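You operate a simulated robot arm through the tools that you are given. There is no shell and no other tool. Be economical: measure what you need, move in short steps, check, and stop when the job is done.

Carry out the task below with a simulated robot arm. There is one attempt and no reset: what you move stays moved.

JOB
Set the desk gauge's limit by the card, measure the blank and save.
Fine: press save once, lift the probe again and leave the table in; don't press zero; leave the card where it is.

Only the result counts: the job must be done as asked and must still hold three seconds after the hand-in. Knocking over, shifting, dropping, spilling or breaking anything else fails it.

ROBOT AND FRAMES
A 6-joint arm with a two-finger parallel gripper, fixed in place. Base frame: the origin is at the foot of the arm, x ahead of it, y to its left, z up; the work surface is at about z = 0. Lengths are in m, angles in degrees, forces in N, time in s.
With the tool pointing down near the work surface it reaches from about 0.12 to 0.5 m from the base axis. Its first joint turns from -72.0 to 72.0 degrees. Payload 0.65 kg.
Tool frame: the origin (TCP) lies between the finger pads and is the grasp point; the fingertips stand 0.025 m ahead of it; z points along the fingers, y is the line along which they close. Largest opening 0.076 m; finger width 0.018, thickness 0.01; the body of the gripper, 0.036 by 0.078 m, starts 0.045 m behind the TCP.
Orientation is that of the tool frame in the base frame, as a unit quaternion [x, y, z, w]. With the fingers straight down and closing along the base's y, the tool's x points along the base's -x, its y along +y and its z along -z.

CONTROLS
- The arm moves only by the tool send_rows. Its argument "targets" is one flat list of numbers, 7 for each row, row after row: the shift along the base's x, y, z in m, then the turn, a rotation vector about the base's x, y, z in degrees, then the finger opening in m, from 0 to 0.076. In form: [x, y, z, wx, wy, wz, jaw, x, y, z, wx, wy, wz, jaw, ...]. A call has 1 to 12 rows; each row is the pose to reach, as a shift and turn from the pose commanded when the call began. Each row takes 0.2 s and may step no farther than 0.05 m and 8.6 degrees from the row before; otherwise, or with a gripper value out of range, the whole call is refused. A pose out of reach is approached as far as the arm can. The call stops where the force on the tool passes 90 N (or 10 N more than at its start, if that is more) or the arm is blocked; 0.2 s more then pass. The fingers move at their own pace (about 0.108 m/s each) and stop on an object; they squeeze with about 43 N. The grip force told is the motor's: it shows also when the fingers shut on nothing. Time passes only in rows, and 0.2 s behind the last, so rows that repeat a pose let the fingers close. It gives the time, the measured TCP pose, the force on the tool (base axes), the opening and the grip force at its end, in the units of the frame above (readings bear some noise).
- Cameras (640 x 400 px; columns grow to the right, rows downward): "scene" is fixed at [0.0436, 0.2604, 0.4207]; the picture's right is [-0.88, -0.47, 0.00], its down [-0.20, 0.37, -0.91] and it looks along [0.43, -0.80, -0.42] (base axes); focal length 272 px, centre (320, 200). "wrist" rides on the gripper at [0.058, 0.011, -0.081] in the tool frame; the picture's right is [-0.18, 0.98, 0.00], its down [-0.75, -0.14, -0.64] and it looks along [-0.63, -0.12, 0.77] (tool axes); focal length 243 px, centre (320, 200). There is no depth. A picture from a camera that has moved, and an enlarged one, comes with that camera's place and axes in the base frame and with its lens.
- capture(camera): a new picture of that camera. It takes no simulated time.
- zoom(camera, box): a new picture of the part [left, top, right, bottom] of that camera's present view, enlarged. It takes no simulated time.
- finish_job(): hands the job in; it is judged then, once.

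Work in short steps. Places have to be worked out from the pictures, the camera data and where the tool is seen: move nearer, look again, correct. Check each grasp and each placing, and mend what went wrong. You have 120 turns and 76 pictures in all, those below and enlarged ones among them. Open the gripper and draw the arm clear of the work before you hand the job in, unless the task says otherwise; then end with one line.

The tools are called after "Request:" by a JSON object that holds its "op" and its "data". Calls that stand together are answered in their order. send_rows: Moves the arm, as the interface text tells. Its arguments: {"type":"object","properties":{"targets":{"type":"array"}},"required":["targets"]} The other tools are called the same way: capture (camera) takes a picture; zoom (camera, box) takes an enlarged picture of a part of a camera's view; finish_job () hands the job in.

At the start:

```text
t: 0.0
position: [0.2009, -0.231, 0.3513]
tcp_rot: [0.001, 1.0, -0.001, 0.001]
wrist_force: [0.1, -0.6, 0.5]
opening: 0.0759
gripper_force: 0.1
```

scene: 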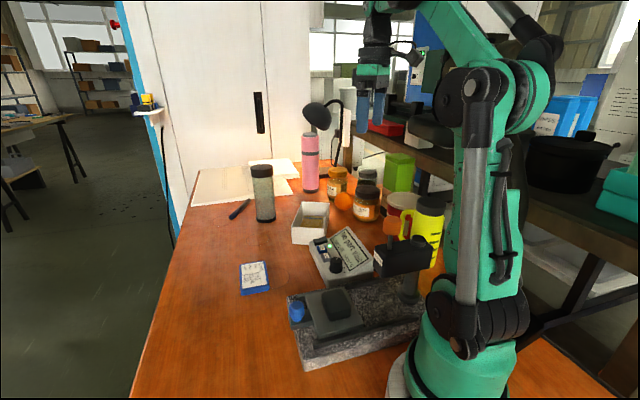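
wrist: 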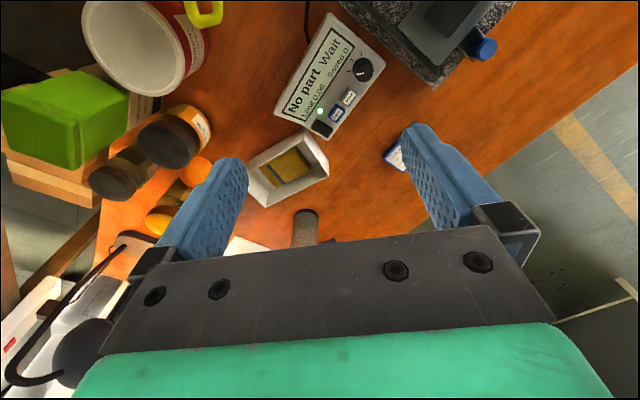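

I start by looking closely at the gauge, the card and the display.

Request:
{"op": "zoom", "data": {"camera": "scene", "box": [230, 190, 470, 370]}}

Request:
{"op": "zoom", "data": {"camera": "scene", "box": [230, 250, 280, 300]}}

Request:
{"op": "zoom", "data": {"camera": "wrist", "box": [230, 0, 530, 200]}}

```text
2.22 times, centred on (350, 280) of scene
camera zoom: at [0.0436, 0.2604, 0.4207], right [-0.88, -0.47, 0.0], down [-0.2, 0.37, -0.91], along [0.43, -0.8, -0.42], focal length 605 px, centre (253, 22)
```

zoom: 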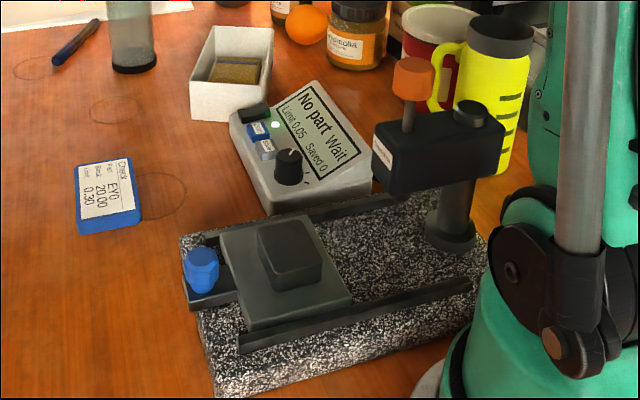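

```text
8.00 times, centred on (255, 275) of scene
camera zoom: at [0.0436, 0.2604, 0.4207], right [-0.88, -0.47, 0.0], down [-0.2, 0.37, -0.91], along [0.43, -0.8, -0.42], focal length 2178 px, centre (840, -400)
```

zoom: 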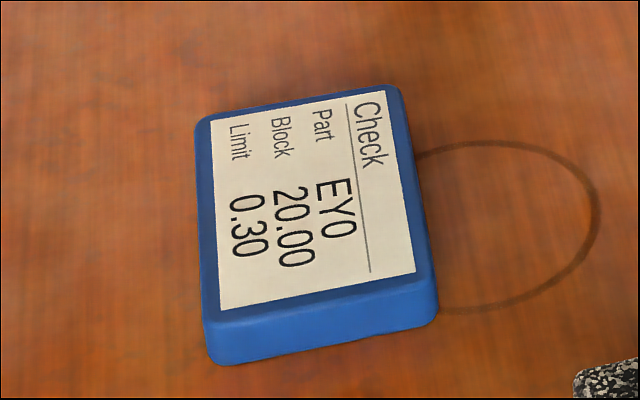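

```text
2.00 times, centred on (380, 100) of wrist
camera zoom: at [0.1432, -0.2207, 0.4324], right [0.18, 0.98, 0.0], down [0.75, -0.14, 0.64], along [0.63, -0.12, -0.76], focal length 485 px, centre (200, 400)
```

zoom: 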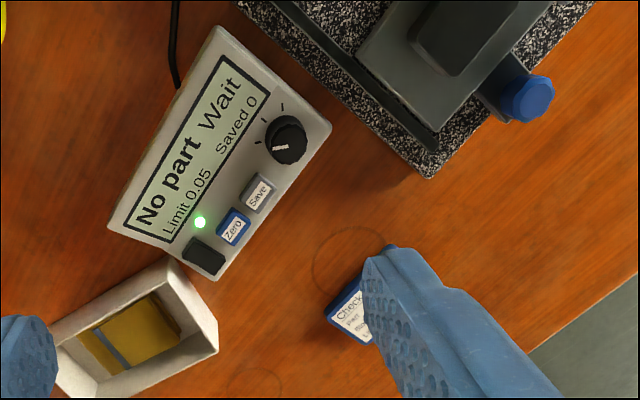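

The card says limit 0.30; the display shows "No part / Wait, Limit 0.05, Saved 0". I need a closer view of the probe, the block on the table and the tray.

Request:
{"op": "zoom", "data": {"camera": "scene", "box": [360, 200, 440, 310]}}

Request:
{"op": "zoom", "data": {"camera": "scene", "box": [280, 200, 380, 290]}}

Request:
{"op": "zoom", "data": {"camera": "wrist", "box": [240, 120, 340, 220]}}

Request:
{"op": "zoom", "data": {"camera": "scene", "box": [280, 280, 380, 350]}}

```text
3.64 times, centred on (400, 255) of scene
camera zoom: at [0.0436, 0.2604, 0.4207], right [-0.88, -0.47, 0.0], down [-0.2, 0.37, -0.91], along [0.43, -0.8, -0.42], focal length 990 px, centre (29, 0)
```

zoom: 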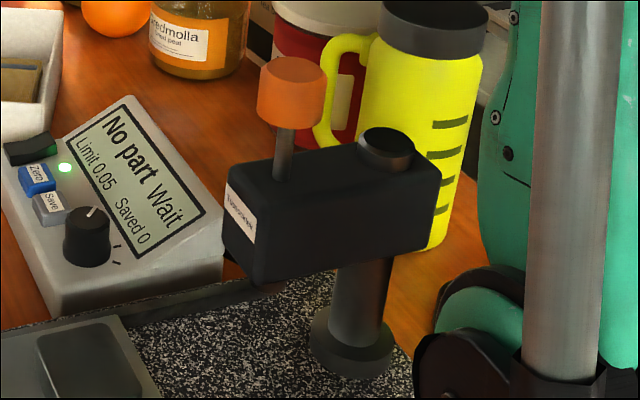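

```text
4.44 times, centred on (330, 245) of scene
camera zoom: at [0.0436, 0.2604, 0.4207], right [-0.88, -0.47, 0.0], down [-0.2, 0.37, -0.91], along [0.43, -0.8, -0.42], focal length 1210 px, centre (276, 0)
```

zoom: 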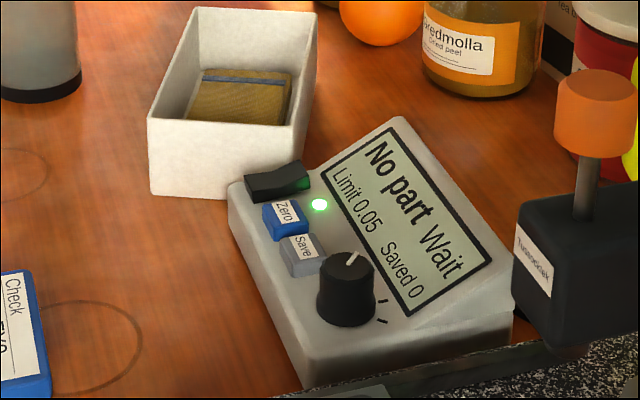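

```text
4.00 times, centred on (290, 170) of wrist
camera zoom: at [0.1432, -0.2207, 0.4324], right [0.18, 0.98, 0.0], down [0.75, -0.14, 0.64], along [0.63, -0.12, -0.76], focal length 970 px, centre (440, 320)
```

zoom: 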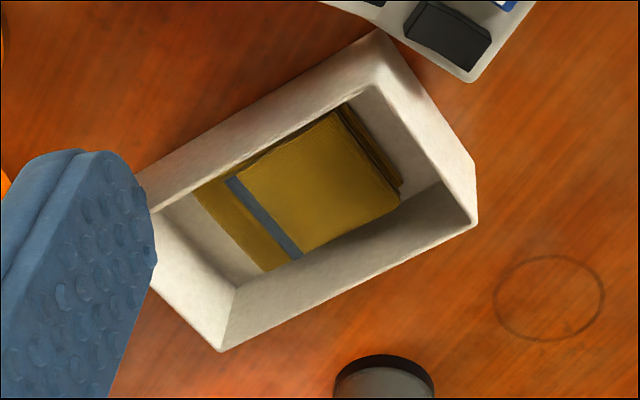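

```text
5.71 times, centred on (330, 315) of scene
camera zoom: at [0.0436, 0.2604, 0.4207], right [-0.88, -0.47, 0.0], down [-0.2, 0.37, -0.91], along [0.43, -0.8, -0.42], focal length 1556 px, centre (263, -457)
```

zoom: 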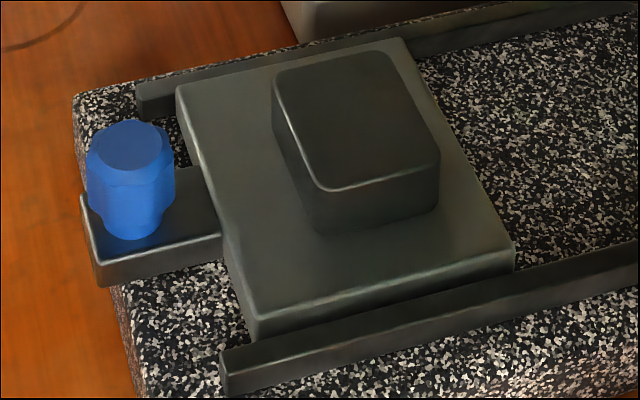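

The dark block on the sliding table is the blank, the yellow thing in the tray looks like a folded cloth. Knob is around (0.233,-0.176), save around (0.268,-0.200); I move the wrist camera for a better view.

Request:
{"op": "send_rows", "data": {"targets": [-0.03, 0.01, -0.01, 0, 0, 0, 0.076, -0.06, 0.02, -0.03, 0, 0, 0, 0.076]}}

Request:
{"op": "capture", "data": {"camera": "wrist"}}

Request:
{"op": "capture", "data": {"camera": "scene"}}

```text
t: 0.6
position: [0.1399, -0.211, 0.3207]
tcp_rot: [-0.001, 1.0, 0.0, 0.001]
wrist_force: [0.6, -0.1, -0.6]
opening: 0.0761
gripper_force: 0.0
```

```text
66 pictures are left
camera wrist: at [0.0823, -0.2003, 0.4026], right [0.18, 0.98, 0.0], down [0.75, -0.14, 0.64], along [0.63, -0.12, -0.76], focal length 243 px, centre (320, 200)
```

wrist: 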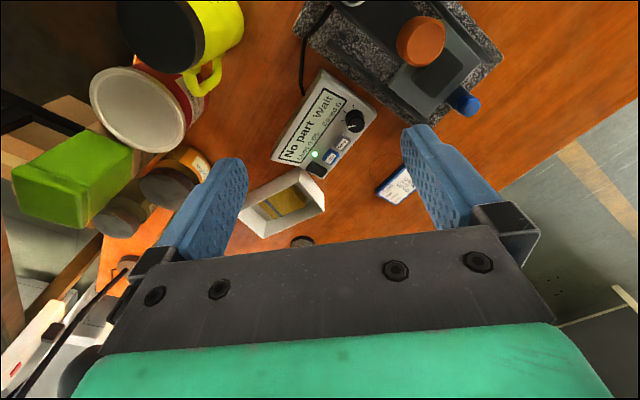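

```text
65 pictures are left
```

scene: 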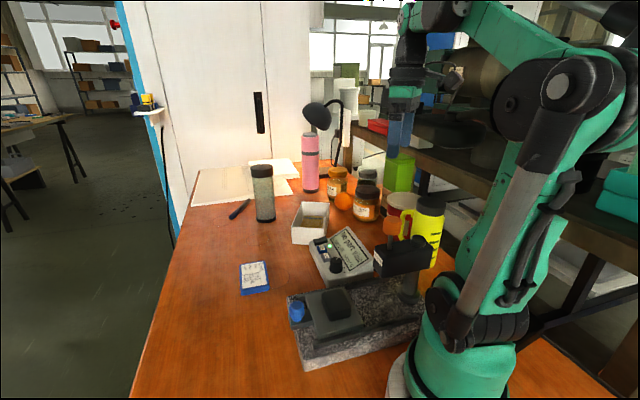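

I triangulate from this second wrist view; zooming for accurate pixels.

Request:
{"op": "zoom", "data": {"camera": "wrist", "box": [240, 0, 560, 200]}}

Request:
{"op": "zoom", "data": {"camera": "wrist", "box": [270, 60, 390, 180]}}

```text
2.00 times, centred on (400, 100) of wrist
camera zoom: at [0.0823, -0.2003, 0.4026], right [0.18, 0.98, 0.0], down [0.75, -0.14, 0.64], along [0.63, -0.12, -0.76], focal length 485 px, centre (160, 400)
```

zoom: 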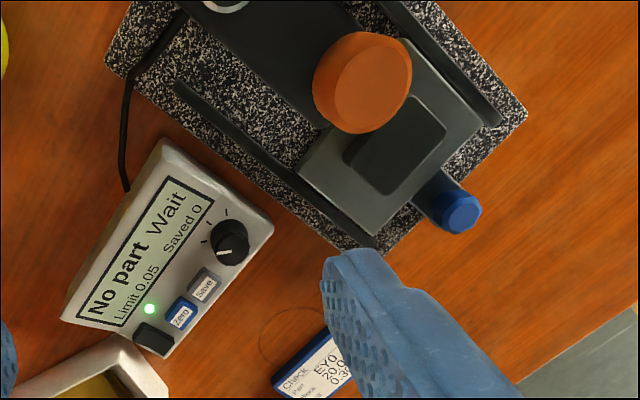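

```text
3.33 times, centred on (330, 120) of wrist
camera zoom: at [0.0823, -0.2003, 0.4026], right [0.18, 0.98, 0.0], down [0.75, -0.14, 0.64], along [0.63, -0.12, -0.76], focal length 809 px, centre (287, 467)
```

zoom: 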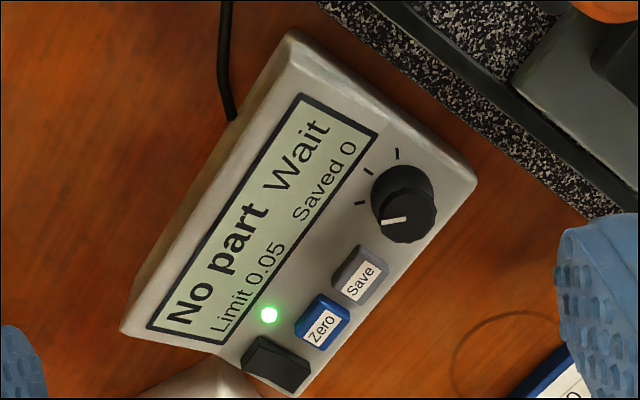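

Estimates: knob top (0.2366,-0.175,0.056), save (0.2685,-0.200,0.04), zero (0.293,-0.222,0.04), orange probe cap (0.122,-0.128,0.20 top). The knob pointer sits at the first of three ticks; clockwise goes up the scale. I go above the knob with a yaw of +64°.

Request:
{"op": "send_rows", "data": {"targets": [0.04, 0.012, -0.02, 0, 0, 8, 0.076, 0.08, 0.024, -0.04, 0, 0, 16, 0.076, 0.0967, 0.036, -0.06, 0, 0, 24, 0.06, 0.0967, 0.036, -0.08, 0, 0, 32, 0.045, 0.0967, 0.036, -0.11, 0, 0, 40, 0.045, 0.0967, 0.036, -0.14, 0, 0, 48, 0.045, 0.0967, 0.036, -0.17, 0, 0, 56, 0.045, 0.0967, 0.036, -0.19, 0, 0, 64, 0.045]}}

Request:
{"op": "capture", "data": {"camera": "wrist"}}

Request:
{"op": "capture", "data": {"camera": "scene"}}

```text
t: 2.4
position: [0.2401, -0.1754, 0.1313]
tcp_rot: [-0.532, 0.847, 0.001, 0.001]
wrist_force: [0.3, -0.4, -0.2]
opening: 0.0453
gripper_force: 0.1
```

```text
62 pictures are left
camera wrist: at [0.2042, -0.2233, 0.2115], right [-0.8, 0.59, 0.0], down [0.45, 0.62, 0.64], along [0.38, 0.52, -0.76], focal length 243 px, centre (320, 200)
```

wrist: 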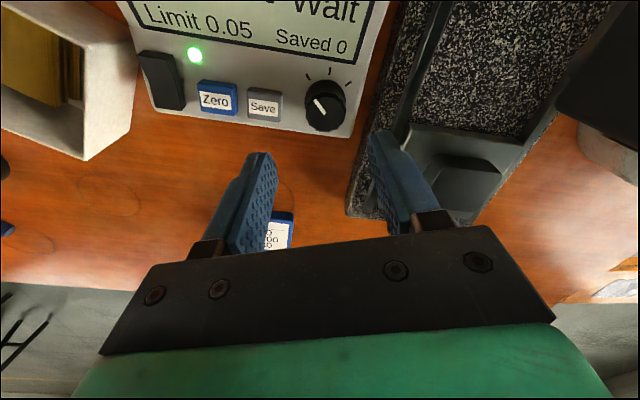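

```text
61 pictures are left
```

scene: 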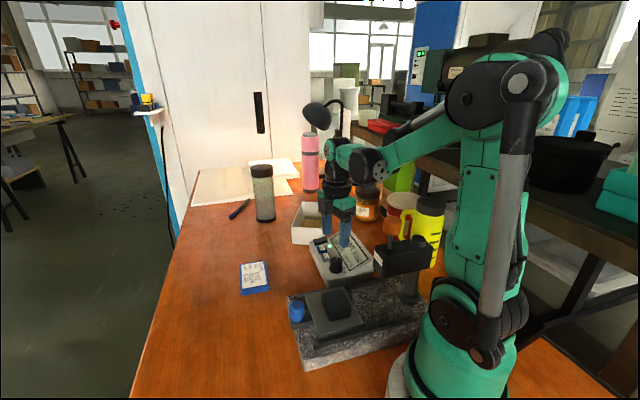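

Fine-tune the knob position with a zoom in this view.

Request:
{"op": "zoom", "data": {"camera": "wrist", "box": [230, 50, 370, 150]}}

```text
4.00 times, centred on (300, 100) of wrist
camera zoom: at [0.2042, -0.2233, 0.2115], right [-0.8, 0.59, 0.0], down [0.45, 0.62, 0.64], along [0.38, 0.52, -0.76], focal length 970 px, centre (400, 600)
```

zoom: 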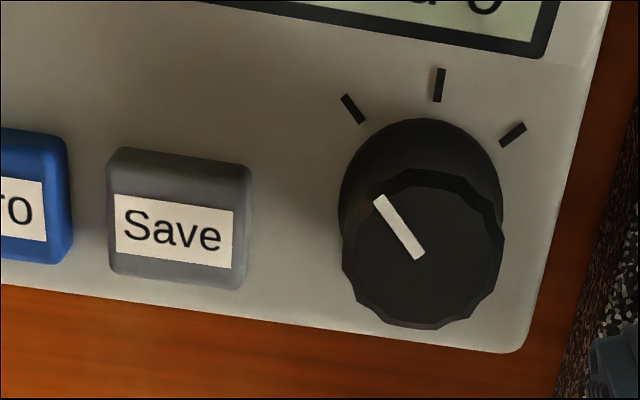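

Knob centre is about (0.235,-0.1755); the TCP is at (0.240,-0.1755). I correct, descend with the fingers straddling the knob, tips about 8 mm above the face.

Request:
{"op": "send_rows", "data": {"targets": [-0.0045, 0, -0.015, 0, 0, 0, 0.045, -0.0045, 0, -0.03, 0, 0, 0, 0.045]}}

Request:
{"op": "capture", "data": {"camera": "scene"}}

Request:
{"op": "zoom", "data": {"camera": "wrist", "box": [160, 0, 480, 200]}}

```text
t: 3.0
position: [0.2325, -0.1748, 0.1011]
tcp_rot: [-0.531, 0.848, 0.0, 0.0]
wrist_force: [-0.1, 0.2, 1.0]
opening: 0.0451
gripper_force: 0.1
```

```text
59 pictures are left
```

scene: 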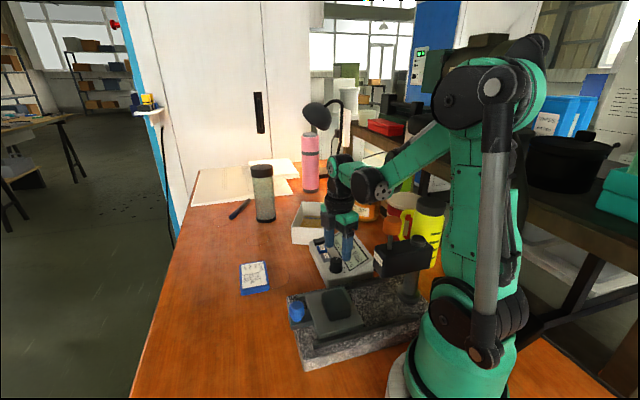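

```text
2.00 times, centred on (320, 100) of wrist
camera zoom: at [0.1976, -0.2223, 0.1824], right [-0.8, 0.6, 0.0], down [0.46, 0.61, 0.64], along [0.38, 0.52, -0.76], focal length 485 px, centre (320, 400)
```

zoom: 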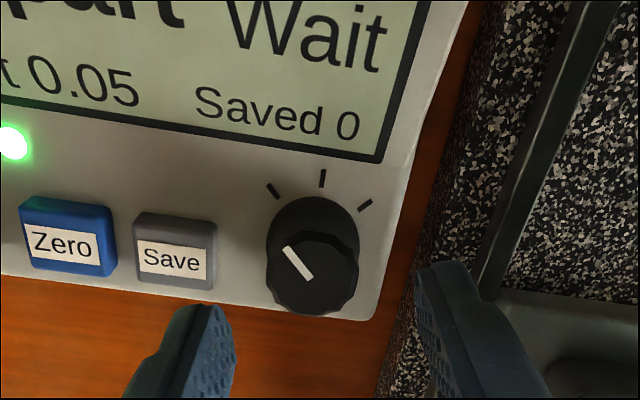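

Lag only; the true position is now (0.2325,-0.1748). Knob re-measured at (0.2348,-0.175). I shift +2.5 mm in x and go down to z≈0.068.

Request:
{"op": "send_rows", "data": {"targets": [0.0026, -0.0003, -0.01, 0, 0, 0, 0.045, 0.0026, -0.0003, -0.022, 0, 0, 0, 0.045, 0.0026, -0.0003, -0.033, 0, 0, 0, 0.045, 0.0026, -0.0003, -0.033, 0, 0, 0, 0.045]}}

Request:
{"op": "capture", "data": {"camera": "wrist"}}

Request:
{"op": "zoom", "data": {"camera": "scene", "box": [290, 190, 410, 290]}}

```text
t: 4.0
position: [0.2366, -0.1754, 0.0694]
tcp_rot: [-0.53, 0.848, 0.0, 0.001]
wrist_force: [-0.4, -0.1, -0.3]
opening: 0.045
gripper_force: 0.2
```

```text
57 pictures are left
camera wrist: at [0.201, -0.2233, 0.1499], right [-0.8, 0.6, 0.0], down [0.46, 0.61, 0.64], along [0.38, 0.52, -0.76], focal length 243 px, centre (320, 200)
```

wrist: 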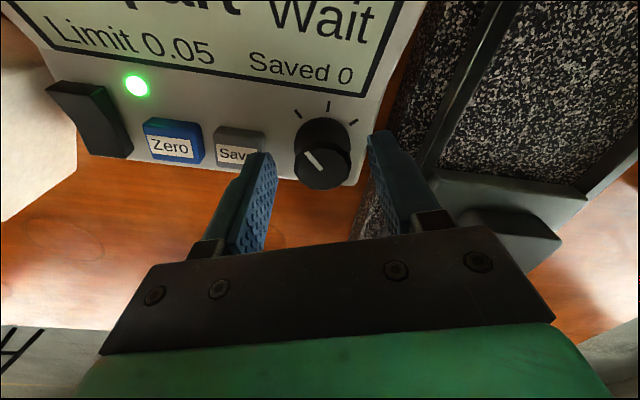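

```text
4.00 times, centred on (350, 240) of scene
camera zoom: at [0.0436, 0.2604, 0.4207], right [-0.88, -0.47, 0.0], down [-0.2, 0.37, -0.91], along [0.43, -0.8, -0.42], focal length 1089 px, centre (200, 40)
```

zoom: 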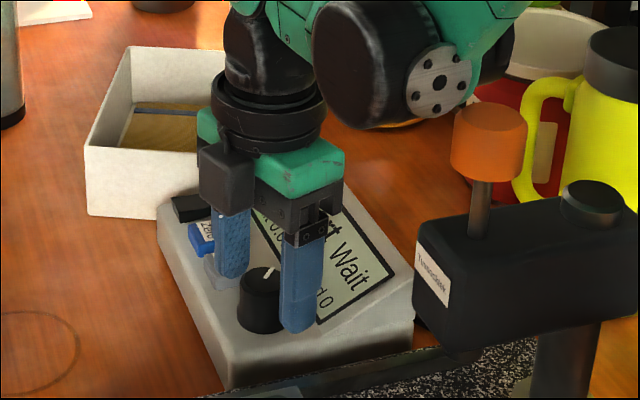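

The TCP axis projects onto the knob's centre, so the fingers straddle it. I close.

Request:
{"op": "send_rows", "data": {"targets": [-0.0012, 0, -0.001, 0, 0, 0, 0.03, -0.0012, 0, -0.001, 0, 0, 0, 0.015, -0.0012, 0, -0.001, 0, 0, 0, 0.015]}}

Request:
{"op": "capture", "data": {"camera": "wrist"}}

```text
t: 4.8
position: [0.2338, -0.1762, 0.0677]
tcp_rot: [-0.53, 0.848, 0.0, 0.001]
wrist_force: [-0.9, 5.5, 17.6]
opening: 0.0272
gripper_force: 41.8
```

```text
55 pictures are left
camera wrist: at [0.1998, -0.2234, 0.1488], right [-0.8, 0.6, 0.0], down [0.46, 0.61, 0.64], along [0.38, 0.52, -0.76], focal length 243 px, centre (320, 200)
```

wrist: 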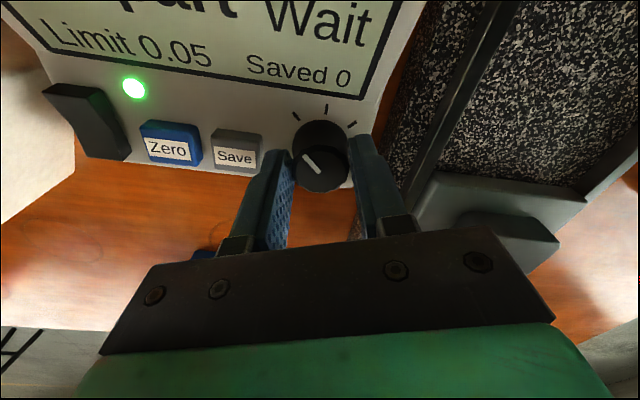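

Gripped at 27 mm. I turn clockwise 16° and read the display.

Request:
{"op": "send_rows", "data": {"targets": [0, 0, 0.001, 0, 0, -8, 0.015, 0, 0, 0.001, 0, 0, -16, 0.015]}}

Request:
{"op": "capture", "data": {"camera": "wrist"}}

```text
t: 5.4
position: [0.2346, -0.1753, 0.0681]
tcp_rot: [-0.406, 0.914, 0.001, 0.001]
wrist_force: [-3.3, 10.6, -26.7]
opening: 0.0269
gripper_force: 41.6
```

```text
54 pictures are left
camera wrist: at [0.1877, -0.2117, 0.1494], right [-0.61, 0.8, 0.0], down [0.61, 0.46, 0.64], along [0.51, 0.39, -0.76], focal length 243 px, centre (320, 200)
```

wrist: 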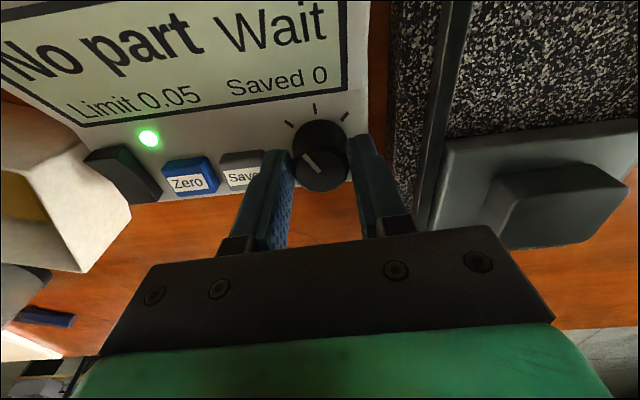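

The knob turns along (16°), limit still 0.05, probably stepped. I continue to 48° total while easing z slightly.

Request:
{"op": "send_rows", "data": {"targets": [0, 0, -0.0006, 0, 0, -8, 0.015, 0, 0, -0.0006, 0, 0, -16, 0.015, 0, 0, -0.0006, 0, 0, -24, 0.015]}}

Request:
{"op": "capture", "data": {"camera": "wrist"}}

```text
t: 6.2
position: [0.2337, -0.1745, 0.0678]
tcp_rot: [-0.207, 0.978, 0.002, 0.0]
wrist_force: [-12.5, 24.9, 39.6]
opening: 0.0272
gripper_force: 41.8
```

```text
53 pictures are left
camera wrist: at [0.1771, -0.1892, 0.1489], right [-0.23, 0.97, 0.0], down [0.75, 0.17, 0.64], along [0.62, 0.15, -0.77], focal length 243 px, centre (320, 200)
```

wrist: 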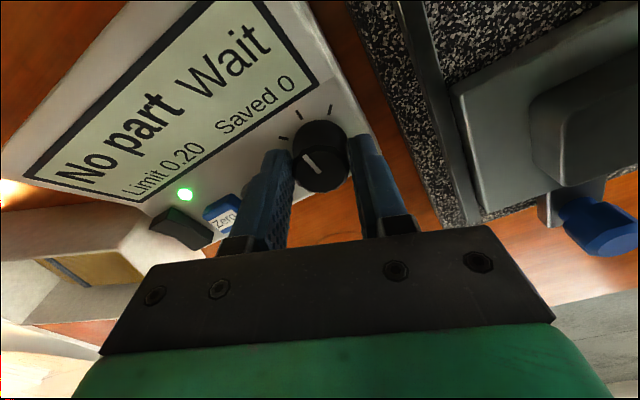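

The limit reads 0.20 after 40°. I continue in small steps clockwise, relieving the side forces.

Request:
{"op": "send_rows", "data": {"targets": [-0.0003, 0.0005, 0.0004, 0, 0, -7, 0.015, -0.0003, 0.0005, 0.0004, 0, 0, -14, 0.015]}}

Request:
{"op": "zoom", "data": {"camera": "wrist", "box": [0, 0, 400, 250]}}

```text
t: 6.8
position: [0.2343, -0.1742, 0.0674]
tcp_rot: [-0.087, 0.996, 0.0, 0.001]
wrist_force: [1.5, 23.9, 3.8]
opening: 0.0271
gripper_force: 42.1
```

```text
1.60 times, centred on (200, 125) of wrist
camera zoom: at [0.1751, -0.1743, 0.1488], right [0.01, 1.0, 0.0], down [0.76, -0.01, 0.64], along [0.64, -0.01, -0.76], focal length 388 px, centre (512, 320)
```

zoom: 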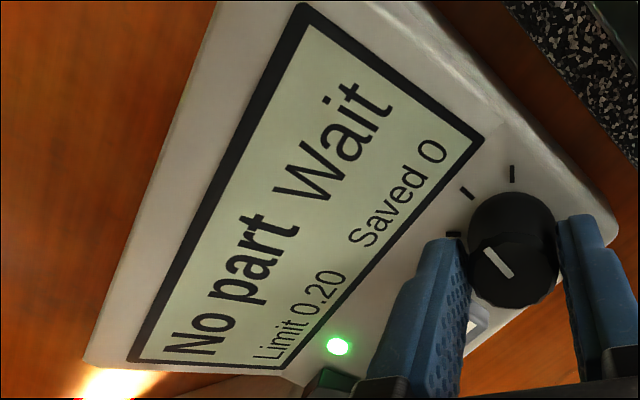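

Still 0.20; pointer is near the middle tick. Continue toward the third.

Request:
{"op": "send_rows", "data": {"targets": [0, 0.0005, 0, 0, 0, -8, 0.015, 0, 0.0005, 0, 0, 0, -16, 0.015, 0, 0.0005, 0, 0, 0, -24, 0.015]}}

Request:
{"op": "zoom", "data": {"camera": "wrist", "box": [0, 0, 400, 250]}}

```text
t: 7.6
position: [0.2335, -0.1748, 0.0658]
tcp_rot: [0.123, 0.992, 0.001, 0.0]
wrist_force: [-13.2, 26.2, -7.0]
opening: 0.0271
gripper_force: 41.8
```

```text
1.60 times, centred on (200, 125) of wrist
camera zoom: at [0.1808, -0.1497, 0.1491], right [0.42, 0.91, 0.0], down [0.7, -0.32, 0.64], along [0.58, -0.27, -0.77], focal length 388 px, centre (512, 320)
```

zoom: 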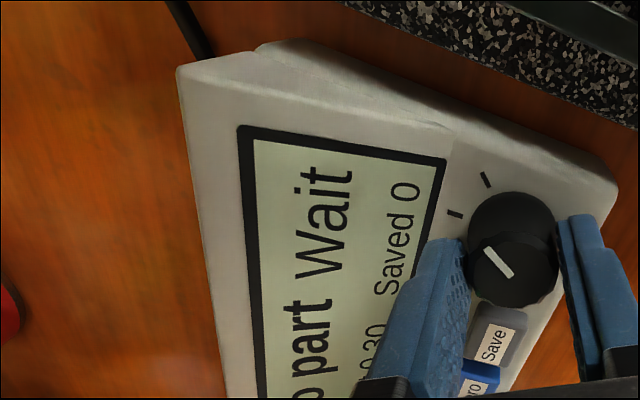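

The display reads 0.30. I release gently and lift straight up, then verify.

Request:
{"op": "send_rows", "data": {"targets": [0, 0, 0, 0, 0, 0, 0.036, 0, 0, 0, 0, 0, 0, 0.036, 0, 0, 0.02, 0, 0, 0, 0.036, 0, 0, 0.045, 0, 0, 0, 0.036, 0, 0, 0.07, 0, 0, 0, 0.036]}}

Request:
{"op": "capture", "data": {"camera": "wrist"}}

Request:
{"op": "capture", "data": {"camera": "scene"}}

```text
t: 8.8
position: [0.234, -0.176, 0.1377]
tcp_rot: [0.122, 0.993, 0.0, 0.001]
wrist_force: [0.7, -0.6, 0.1]
opening: 0.0361
gripper_force: 0.1
```

```text
50 pictures are left
camera wrist: at [0.1803, -0.1516, 0.2191], right [0.42, 0.91, 0.0], down [0.7, -0.32, 0.64], along [0.59, -0.27, -0.76], focal length 243 px, centre (320, 200)
```

wrist: 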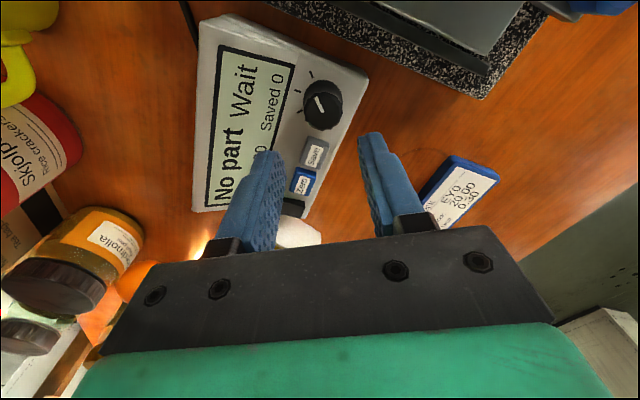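

```text
49 pictures are left
```

scene: 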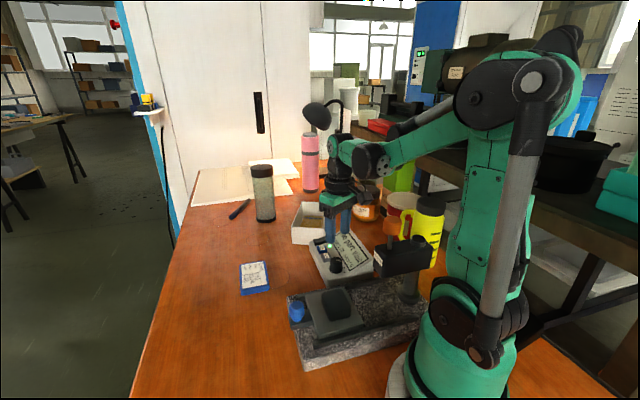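

Limit 0.30 is set. Next the table: blue handle top is near (0.2345,-0.015,0.065), sliding direction about (-0.70,-0.71), travel ≈0.087. I move closed fingers outside the handle with yaw −45°.

Request:
{"op": "send_rows", "data": {"targets": [0, 0, 0.03, 0, 0, 0, 0.0, 0.01, 0.047, 0.03, 0, 0, -8, 0, 0.02, 0.094, 0.03, 0, 0, -16, 0, 0.03, 0.141, 0.03, 0, 0, -24, 0, 0.032, 0.189, 0.02, 0, 0, -31, 0, 0.032, 0.189, 0.0, 0, 0, -31, 0, 0.032, 0.189, 0.0, 0, 0, -31, 0]}}

Request:
{"op": "capture", "data": {"camera": "wrist"}}

Request:
{"op": "capture", "data": {"camera": "scene"}}

```text
t: 10.4
position: [0.2661, 0.014, 0.1372]
tcp_rot: [0.382, 0.924, 0.0, 0.0]
wrist_force: [0.6, 0.0, -0.8]
opening: 0.0
gripper_force: 23.2
```

```text
48 pictures are left
camera wrist: at [0.2331, 0.0634, 0.2177], right [0.82, 0.57, 0.0], down [0.43, -0.63, 0.64], along [0.36, -0.53, -0.76], focal length 243 px, centre (320, 200)
```

wrist: 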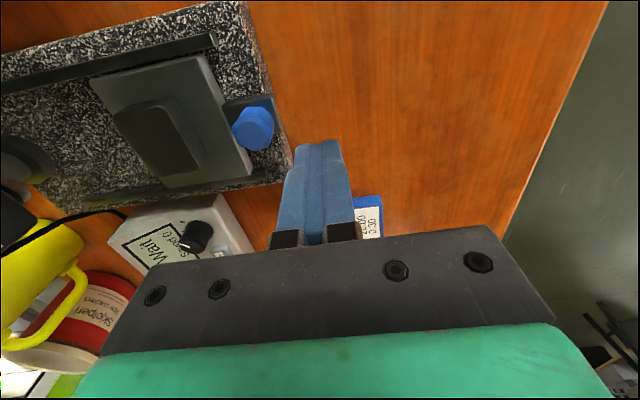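

```text
47 pictures are left
```

scene: 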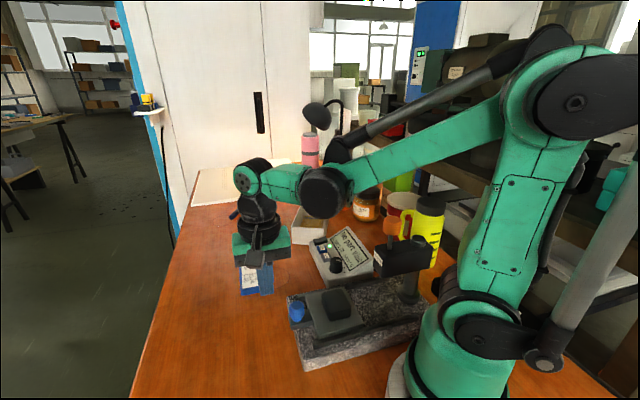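

The handle is re-measured at (0.235,-0.012); the axis is at 45°. I lower the closed fingers just outside the handle.

Request:
{"op": "send_rows", "data": {"targets": [-0.0025, 0.0025, -0.025, 0, 0, 0, 0, -0.0025, 0.0025, -0.05, 0, 0, 0, 0, -0.0025, 0.0025, -0.072, 0, 0, 0, 0, -0.0025, 0.0025, -0.072, 0, 0, 0, 0]}}

Request:
{"op": "capture", "data": {"camera": "wrist"}}

Request:
{"op": "zoom", "data": {"camera": "scene", "box": [220, 210, 400, 360]}}

```text
t: 11.4
position: [0.2642, 0.0161, 0.066]
tcp_rot: [0.383, 0.924, 0.0, 0.001]
wrist_force: [-0.5, 1.0, 0.1]
opening: 0.0
gripper_force: 23.6
```

```text
46 pictures are left
camera wrist: at [0.2321, 0.0654, 0.1466], right [0.82, 0.57, 0.0], down [0.43, -0.63, 0.64], along [0.36, -0.53, -0.76], focal length 243 px, centre (320, 200)
```

wrist: 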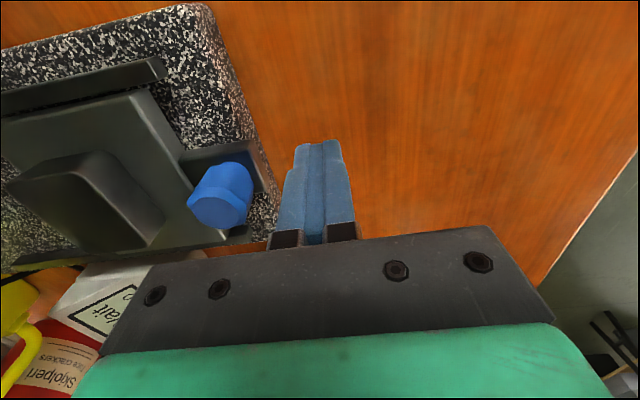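

```text
2.67 times, centred on (310, 285) of scene
camera zoom: at [0.0436, 0.2604, 0.4207], right [-0.88, -0.47, 0.0], down [-0.2, 0.37, -0.91], along [0.43, -0.8, -0.42], focal length 726 px, centre (347, -27)
```

zoom: 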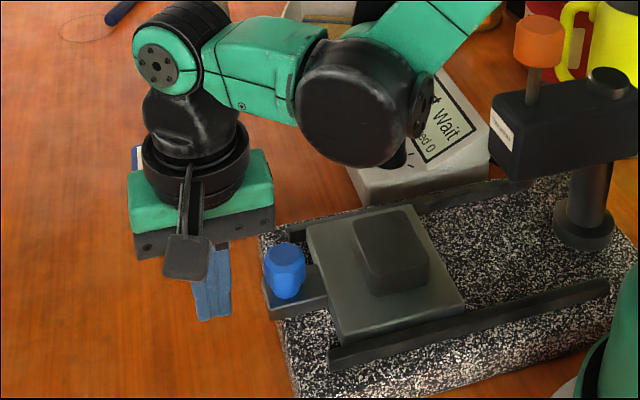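

Aligned within ~2 mm. I push along (-0.707,-0.707) by 60 mm in short steps.

Request:
{"op": "send_rows", "data": {"targets": [-0.0071, -0.0071, 0, 0, 0, 0, 0, -0.0141, -0.0141, 0, 0, 0, 0, 0, -0.0212, -0.0212, 0, 0, 0, 0, 0, -0.0283, -0.0283, 0, 0, 0, 0, 0, -0.0354, -0.0354, 0, 0, 0, 0, 0, -0.0424, -0.0424, 0, 0, 0, 0, 0]}}

Request:
{"op": "capture", "data": {"camera": "scene"}}

Request:
{"op": "capture", "data": {"camera": "wrist"}}

```text
t: 12.8
position: [0.2202, -0.0264, 0.0654]
tcp_rot: [0.382, 0.924, 0.0, 0.0]
wrist_force: [0.8, 0.4, 0.4]
opening: 0.0
gripper_force: 23.3
```

```text
44 pictures are left
```

scene: 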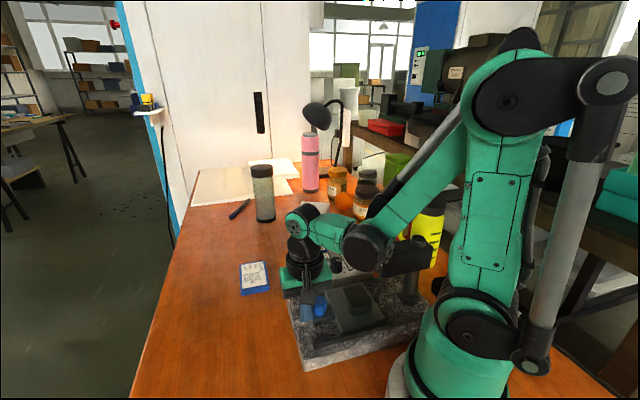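

```text
43 pictures are left
camera wrist: at [0.1875, 0.0234, 0.1464], right [0.82, 0.57, 0.0], down [0.43, -0.63, 0.64], along [0.36, -0.53, -0.76], focal length 243 px, centre (320, 200)
```

wrist: 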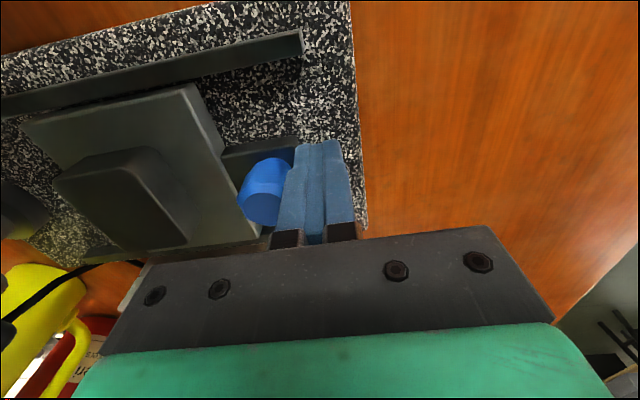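

The table moves along nicely. I push a further 35 mm, then check the remaining distance.

Request:
{"op": "send_rows", "data": {"targets": [-0.0057, -0.0057, 0, 0, 0, 0, 0, -0.0113, -0.0113, 0, 0, 0, 0, 0, -0.017, -0.017, 0, 0, 0, 0, 0, -0.0226, -0.0226, 0, 0, 0, 0, 0, -0.0226, -0.0226, 0, 0, 0, 0, 0]}}

Request:
{"op": "capture", "data": {"camera": "scene"}}

Request:
{"op": "capture", "data": {"camera": "wrist"}}

```text
t: 14.0
position: [0.199, -0.0482, 0.0655]
tcp_rot: [0.382, 0.924, 0.0, 0.0]
wrist_force: [1.0, -0.2, 0.5]
opening: 0.0002
gripper_force: 23.6
```

```text
42 pictures are left
```

scene: 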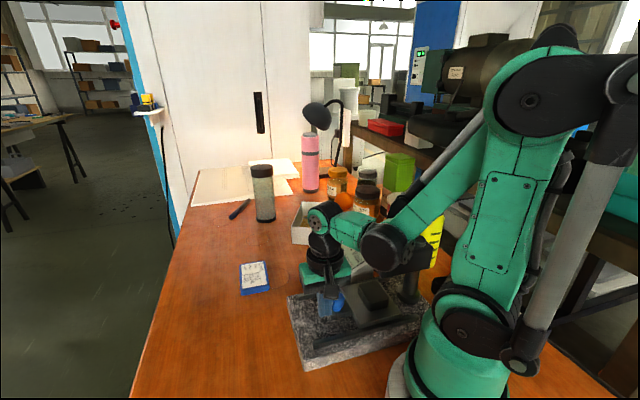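

```text
41 pictures are left
camera wrist: at [0.165, 0.0005, 0.1469], right [0.82, 0.57, 0.0], down [0.43, -0.63, 0.64], along [0.36, -0.53, -0.76], focal length 243 px, centre (320, 200)
```

wrist: 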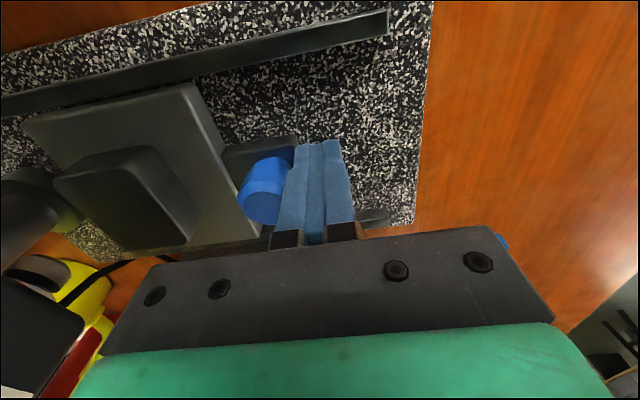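

Block is still ~15–25 mm short of the probe. I keep pushing in small steps until the end stop is felt.

Request:
{"op": "send_rows", "data": {"targets": [-0.0028, -0.0028, 0, 0, 0, 0, 0, -0.0057, -0.0057, 0, 0, 0, 0, 0, -0.0085, -0.0085, 0, 0, 0, 0, 0, -0.0085, -0.0085, 0, 0, 0, 0, 0]}}

Request:
{"op": "capture", "data": {"camera": "wrist"}}

```text
t: 15.0
position: [0.1902, -0.058, 0.0654]
tcp_rot: [0.383, 0.924, 0.0, 0.0]
wrist_force: [0.6, -0.5, 0.8]
opening: 0.0
gripper_force: 23.2
```

```text
40 pictures are left
camera wrist: at [0.1576, -0.0078, 0.147], right [0.82, 0.57, 0.0], down [0.43, -0.63, 0.64], along [0.36, -0.53, -0.76], focal length 243 px, centre (320, 200)
```

wrist: 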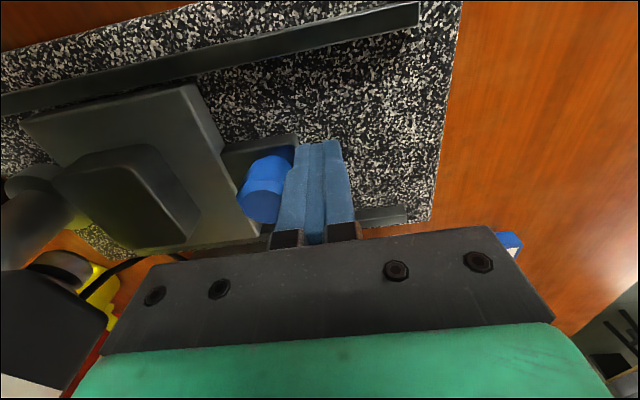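

No stop yet, force nil. Continue another 12 mm in 4 mm steps.

Request:
{"op": "send_rows", "data": {"targets": [-0.0028, -0.0028, 0, 0, 0, 0, 0, -0.0057, -0.0057, 0, 0, 0, 0, 0, -0.0085, -0.0085, 0, 0, 0, 0, 0, -0.0085, -0.0085, 0, 0, 0, 0, 0]}}

Request:
{"op": "capture", "data": {"camera": "wrist"}}

Request:
{"op": "zoom", "data": {"camera": "scene", "box": [290, 200, 440, 330]}}

```text
t: 16.0
position: [0.1826, -0.0654, 0.0669]
tcp_rot: [0.382, 0.924, 0.0, 0.001]
wrist_force: [0.2, 0.5, -0.1]
opening: 0.0
gripper_force: 23.5
```

```text
39 pictures are left
camera wrist: at [0.1487, -0.016, 0.1469], right [0.83, 0.56, 0.0], down [0.43, -0.63, 0.64], along [0.36, -0.53, -0.76], focal length 243 px, centre (320, 200)
```

wrist: 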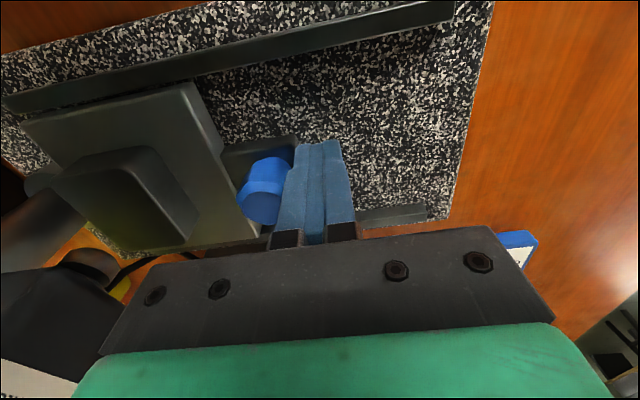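

```text
3.08 times, centred on (365, 265) of scene
camera zoom: at [0.0436, 0.2604, 0.4207], right [-0.88, -0.47, 0.0], down [-0.2, 0.37, -0.91], along [0.43, -0.8, -0.42], focal length 838 px, centre (182, 0)
```

zoom: 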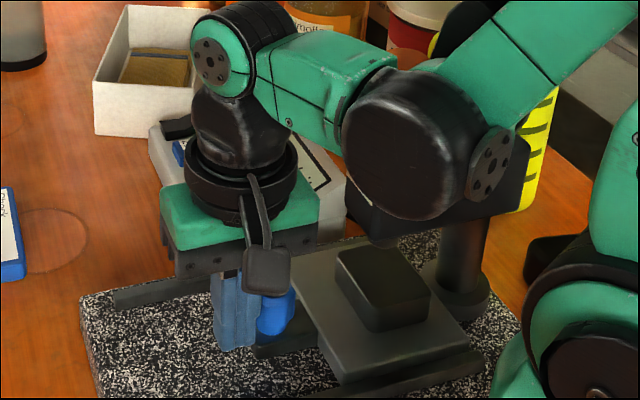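

Still free. Next 10 mm, keeping an eye on clearance to the probe head.

Request:
{"op": "send_rows", "data": {"targets": [-0.0021, -0.0021, 0, 0, 0, 0, 0, -0.0042, -0.0042, 0, 0, 0, 0, 0, -0.0064, -0.0064, 0, 0, 0, 0, 0, -0.0064, -0.0064, 0, 0, 0, 0, 0]}}

Request:
{"op": "capture", "data": {"camera": "wrist"}}

```text
t: 16.7
position: [0.1806, -0.065, 0.0654]
tcp_rot: [0.379, 0.925, 0.015, 0.005]
wrist_force: [12.4, 15.0, -0.6]
opening: 0.0001
gripper_force: 23.4
stopped in row 3: the force on the tool passed its limit (the readings are from after the stop); the commanded pose is now the measured one
```

```text
37 pictures are left
camera wrist: at [0.1462, -0.0187, 0.1477], right [0.82, 0.57, 0.03], down [0.43, -0.64, 0.64], along [0.38, -0.51, -0.77], focal length 243 px, centre (320, 200)
```

wrist: 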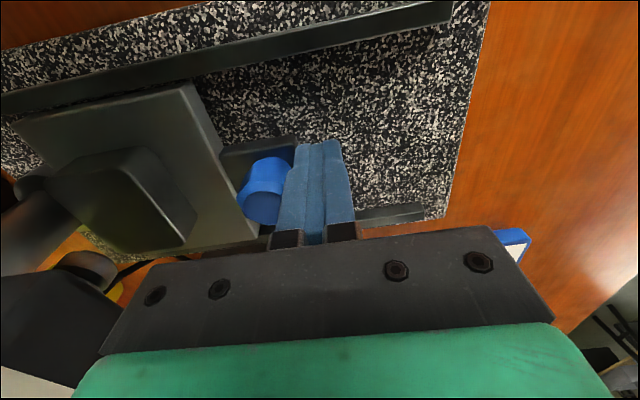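

A firm contact along the slide axis: the end stop, with the tips lagging. I back off outward and rise, removing the slight tilt, then look.

Request:
{"op": "send_rows", "data": {"targets": [0.01, 0.01, 0, -1.38, 1.18, 0, 0, 0.025, 0.025, 0, -1.38, 1.18, 0, 0, 0.035, 0.035, 0.03, -1.38, 1.18, 0, 0, 0.035, 0.035, 0.07, -1.38, 1.18, 0, 0, 0.035, 0.035, 0.11, -1.38, 1.18, 0, 0, 0.04, 0.07, 0.14, -1.38, 1.18, 0, 0, 0.05, 0.11, 0.16, -1.38, 1.18, 0, 0, 0.05, 0.11, 0.16, -1.38, 1.18, 0, 0]}}

Request:
{"op": "capture", "data": {"camera": "scene"}}

Request:
{"op": "capture", "data": {"camera": "wrist"}}

```text
t: 18.5
position: [0.2312, 0.0431, 0.2263]
tcp_rot: [0.379, 0.925, -0.003, 0.0]
wrist_force: [0.5, -0.2, -0.4]
opening: 0.0
gripper_force: 23.4
```

```text
36 pictures are left
```

scene: 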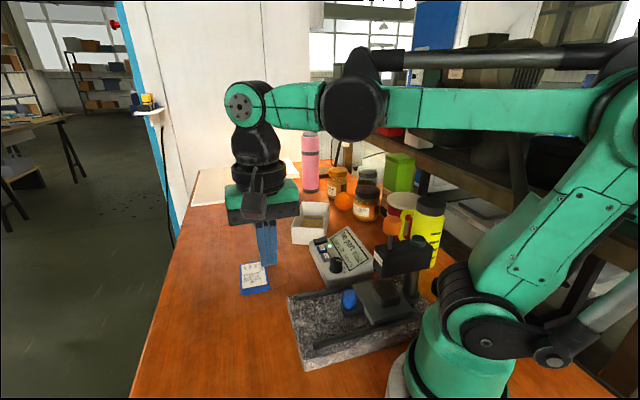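

```text
35 pictures are left
camera wrist: at [0.1977, 0.0926, 0.3072], right [0.82, 0.57, -0.01], down [0.44, -0.63, 0.64], along [0.36, -0.53, -0.76], focal length 243 px, centre (320, 200)
```

wrist: 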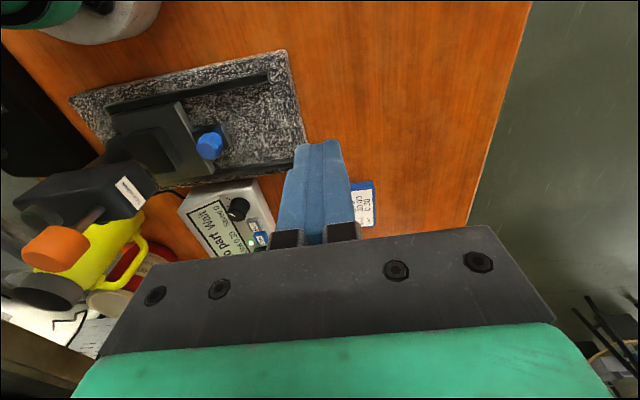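

Request:
{"op": "zoom", "data": {"camera": "scene", "box": [300, 200, 450, 350]}}

Request:
{"op": "zoom", "data": {"camera": "wrist", "box": [0, 40, 300, 310]}}

```text
2.67 times, centred on (375, 275) of scene
camera zoom: at [0.0436, 0.2604, 0.4207], right [-0.88, -0.47, 0.0], down [-0.2, 0.37, -0.91], along [0.43, -0.8, -0.42], focal length 726 px, centre (173, 0)
```

zoom: 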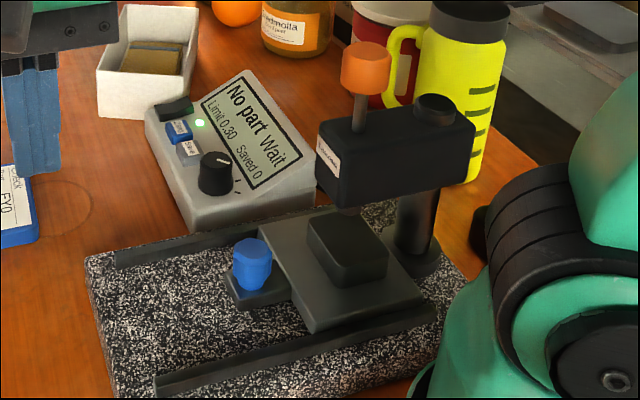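

```text
1.48 times, centred on (150, 175) of wrist
camera zoom: at [0.1977, 0.0926, 0.3072], right [0.82, 0.57, -0.01], down [0.44, -0.63, 0.64], along [0.36, -0.53, -0.76], focal length 359 px, centre (572, 237)
```

zoom: 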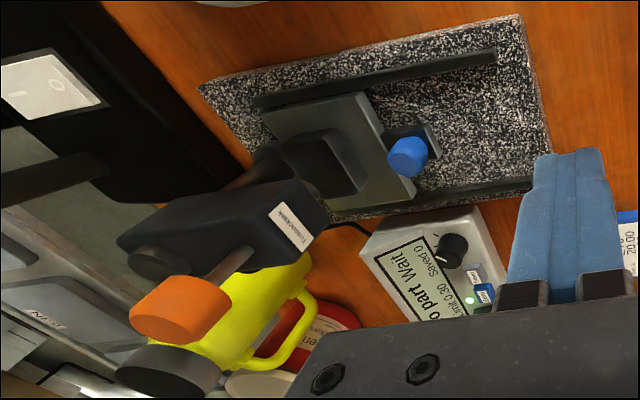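

Limit 0.30, and the block top is right under the probe axis. Orange cap is at about (0.1215,-0.129), top z≈0.206. I go above it with closed fingers.

Request:
{"op": "send_rows", "data": {"targets": [0, 0, 0.04, 0, 0, 0, 0, 0, 0, 0.07, 0, 0, 0, 0, -0.02, -0.034, 0.07, 0, 0, 0, 0, -0.04, -0.068, 0.07, 0, 0, 0, 0, -0.06, -0.102, 0.07, 0, 0, 0, 0, -0.08, -0.136, 0.07, 0, 0, 0, 0, -0.1, -0.165, 0.06, 0, 0, 0, 0, -0.1097, -0.1721, 0.05, 0, 0, 0, 0, -0.1097, -0.1721, 0.04, 0, 0, 0, 0]}}

Request:
{"op": "capture", "data": {"camera": "scene"}}

Request:
{"op": "capture", "data": {"camera": "wrist"}}

```text
t: 20.5
position: [0.1206, -0.1297, 0.2661]
tcp_rot: [0.38, 0.925, -0.003, -0.001]
wrist_force: [-0.4, -0.2, -0.2]
opening: 0.0001
gripper_force: 23.4
```

```text
32 pictures are left
```

scene: 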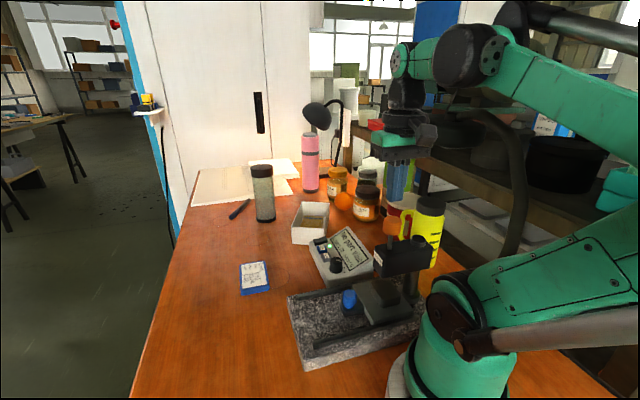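

```text
31 pictures are left
camera wrist: at [0.088, -0.0798, 0.3476], right [0.82, 0.57, -0.01], down [0.44, -0.62, 0.65], along [0.36, -0.53, -0.76], focal length 243 px, centre (320, 200)
```

wrist: 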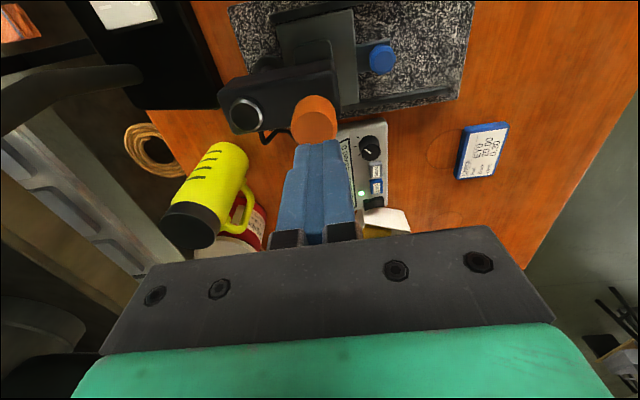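

Centred within ~2 mm. I lower 30 mm, to just above the cap.

Request:
{"op": "send_rows", "data": {"targets": [-0.0004, -0.0015, -0.012, 0, 0, 0, 0, -0.0004, -0.0015, -0.024, 0, 0, 0, 0, -0.0004, -0.0015, -0.03, 0, 0, 0, 0]}}

Request:
{"op": "zoom", "data": {"camera": "scene", "box": [320, 130, 450, 300]}}

Request:
{"op": "zoom", "data": {"camera": "wrist", "box": [200, 40, 440, 240]}}

```text
t: 21.3
position: [0.1216, -0.1301, 0.2361]
tcp_rot: [0.38, 0.925, -0.003, -0.001]
wrist_force: [0.0, -0.6, 0.0]
opening: 0.0
gripper_force: 23.9
```

```text
2.35 times, centred on (385, 215) of scene
camera zoom: at [0.0436, 0.2604, 0.4207], right [-0.88, -0.47, 0.0], down [-0.2, 0.37, -0.91], along [0.43, -0.8, -0.42], focal length 640 px, centre (167, 165)
```

zoom: 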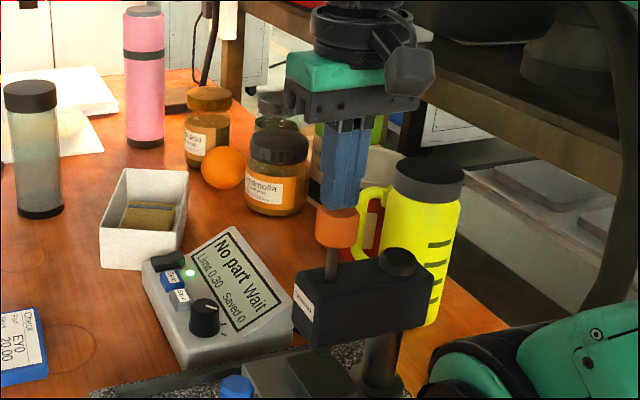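

```text
2.00 times, centred on (320, 140) of wrist
camera zoom: at [0.0871, -0.0812, 0.3175], right [0.82, 0.57, -0.01], down [0.44, -0.62, 0.65], along [0.36, -0.53, -0.76], focal length 485 px, centre (320, 320)
```

zoom: 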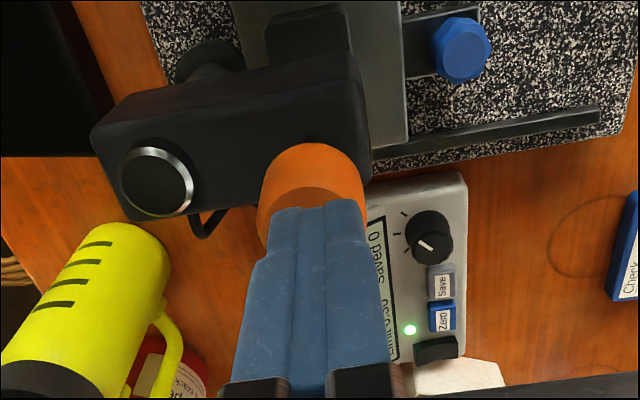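

Tips sit just above the cap. I press down in 2 mm steps.

Request:
{"op": "send_rows", "data": {"targets": [0, -0.001, -0.002, 0, 0, 0, 0, 0, -0.001, -0.004, 0, 0, 0, 0, 0, -0.001, -0.006, 0, 0, 0, 0, 0, -0.001, -0.008, 0, 0, 0, 0, 0, -0.001, -0.01, 0, 0, 0, 0]}}

Request:
{"op": "zoom", "data": {"camera": "scene", "box": [320, 130, 450, 300]}}

```text
t: 22.5
position: [0.1205, -0.1303, 0.2259]
tcp_rot: [0.379, 0.925, -0.004, 0.0]
wrist_force: [-0.8, -0.7, 0.8]
opening: 0.0001
gripper_force: 23.8
```

```text
2.35 times, centred on (385, 215) of scene
camera zoom: at [0.0436, 0.2604, 0.4207], right [-0.88, -0.47, 0.0], down [-0.2, 0.37, -0.91], along [0.43, -0.8, -0.42], focal length 640 px, centre (167, 165)
```

zoom: 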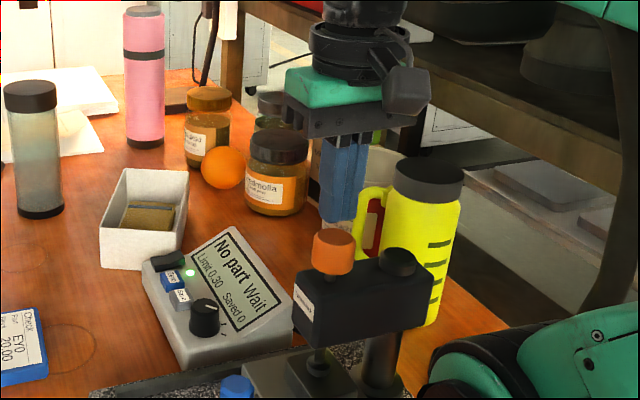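

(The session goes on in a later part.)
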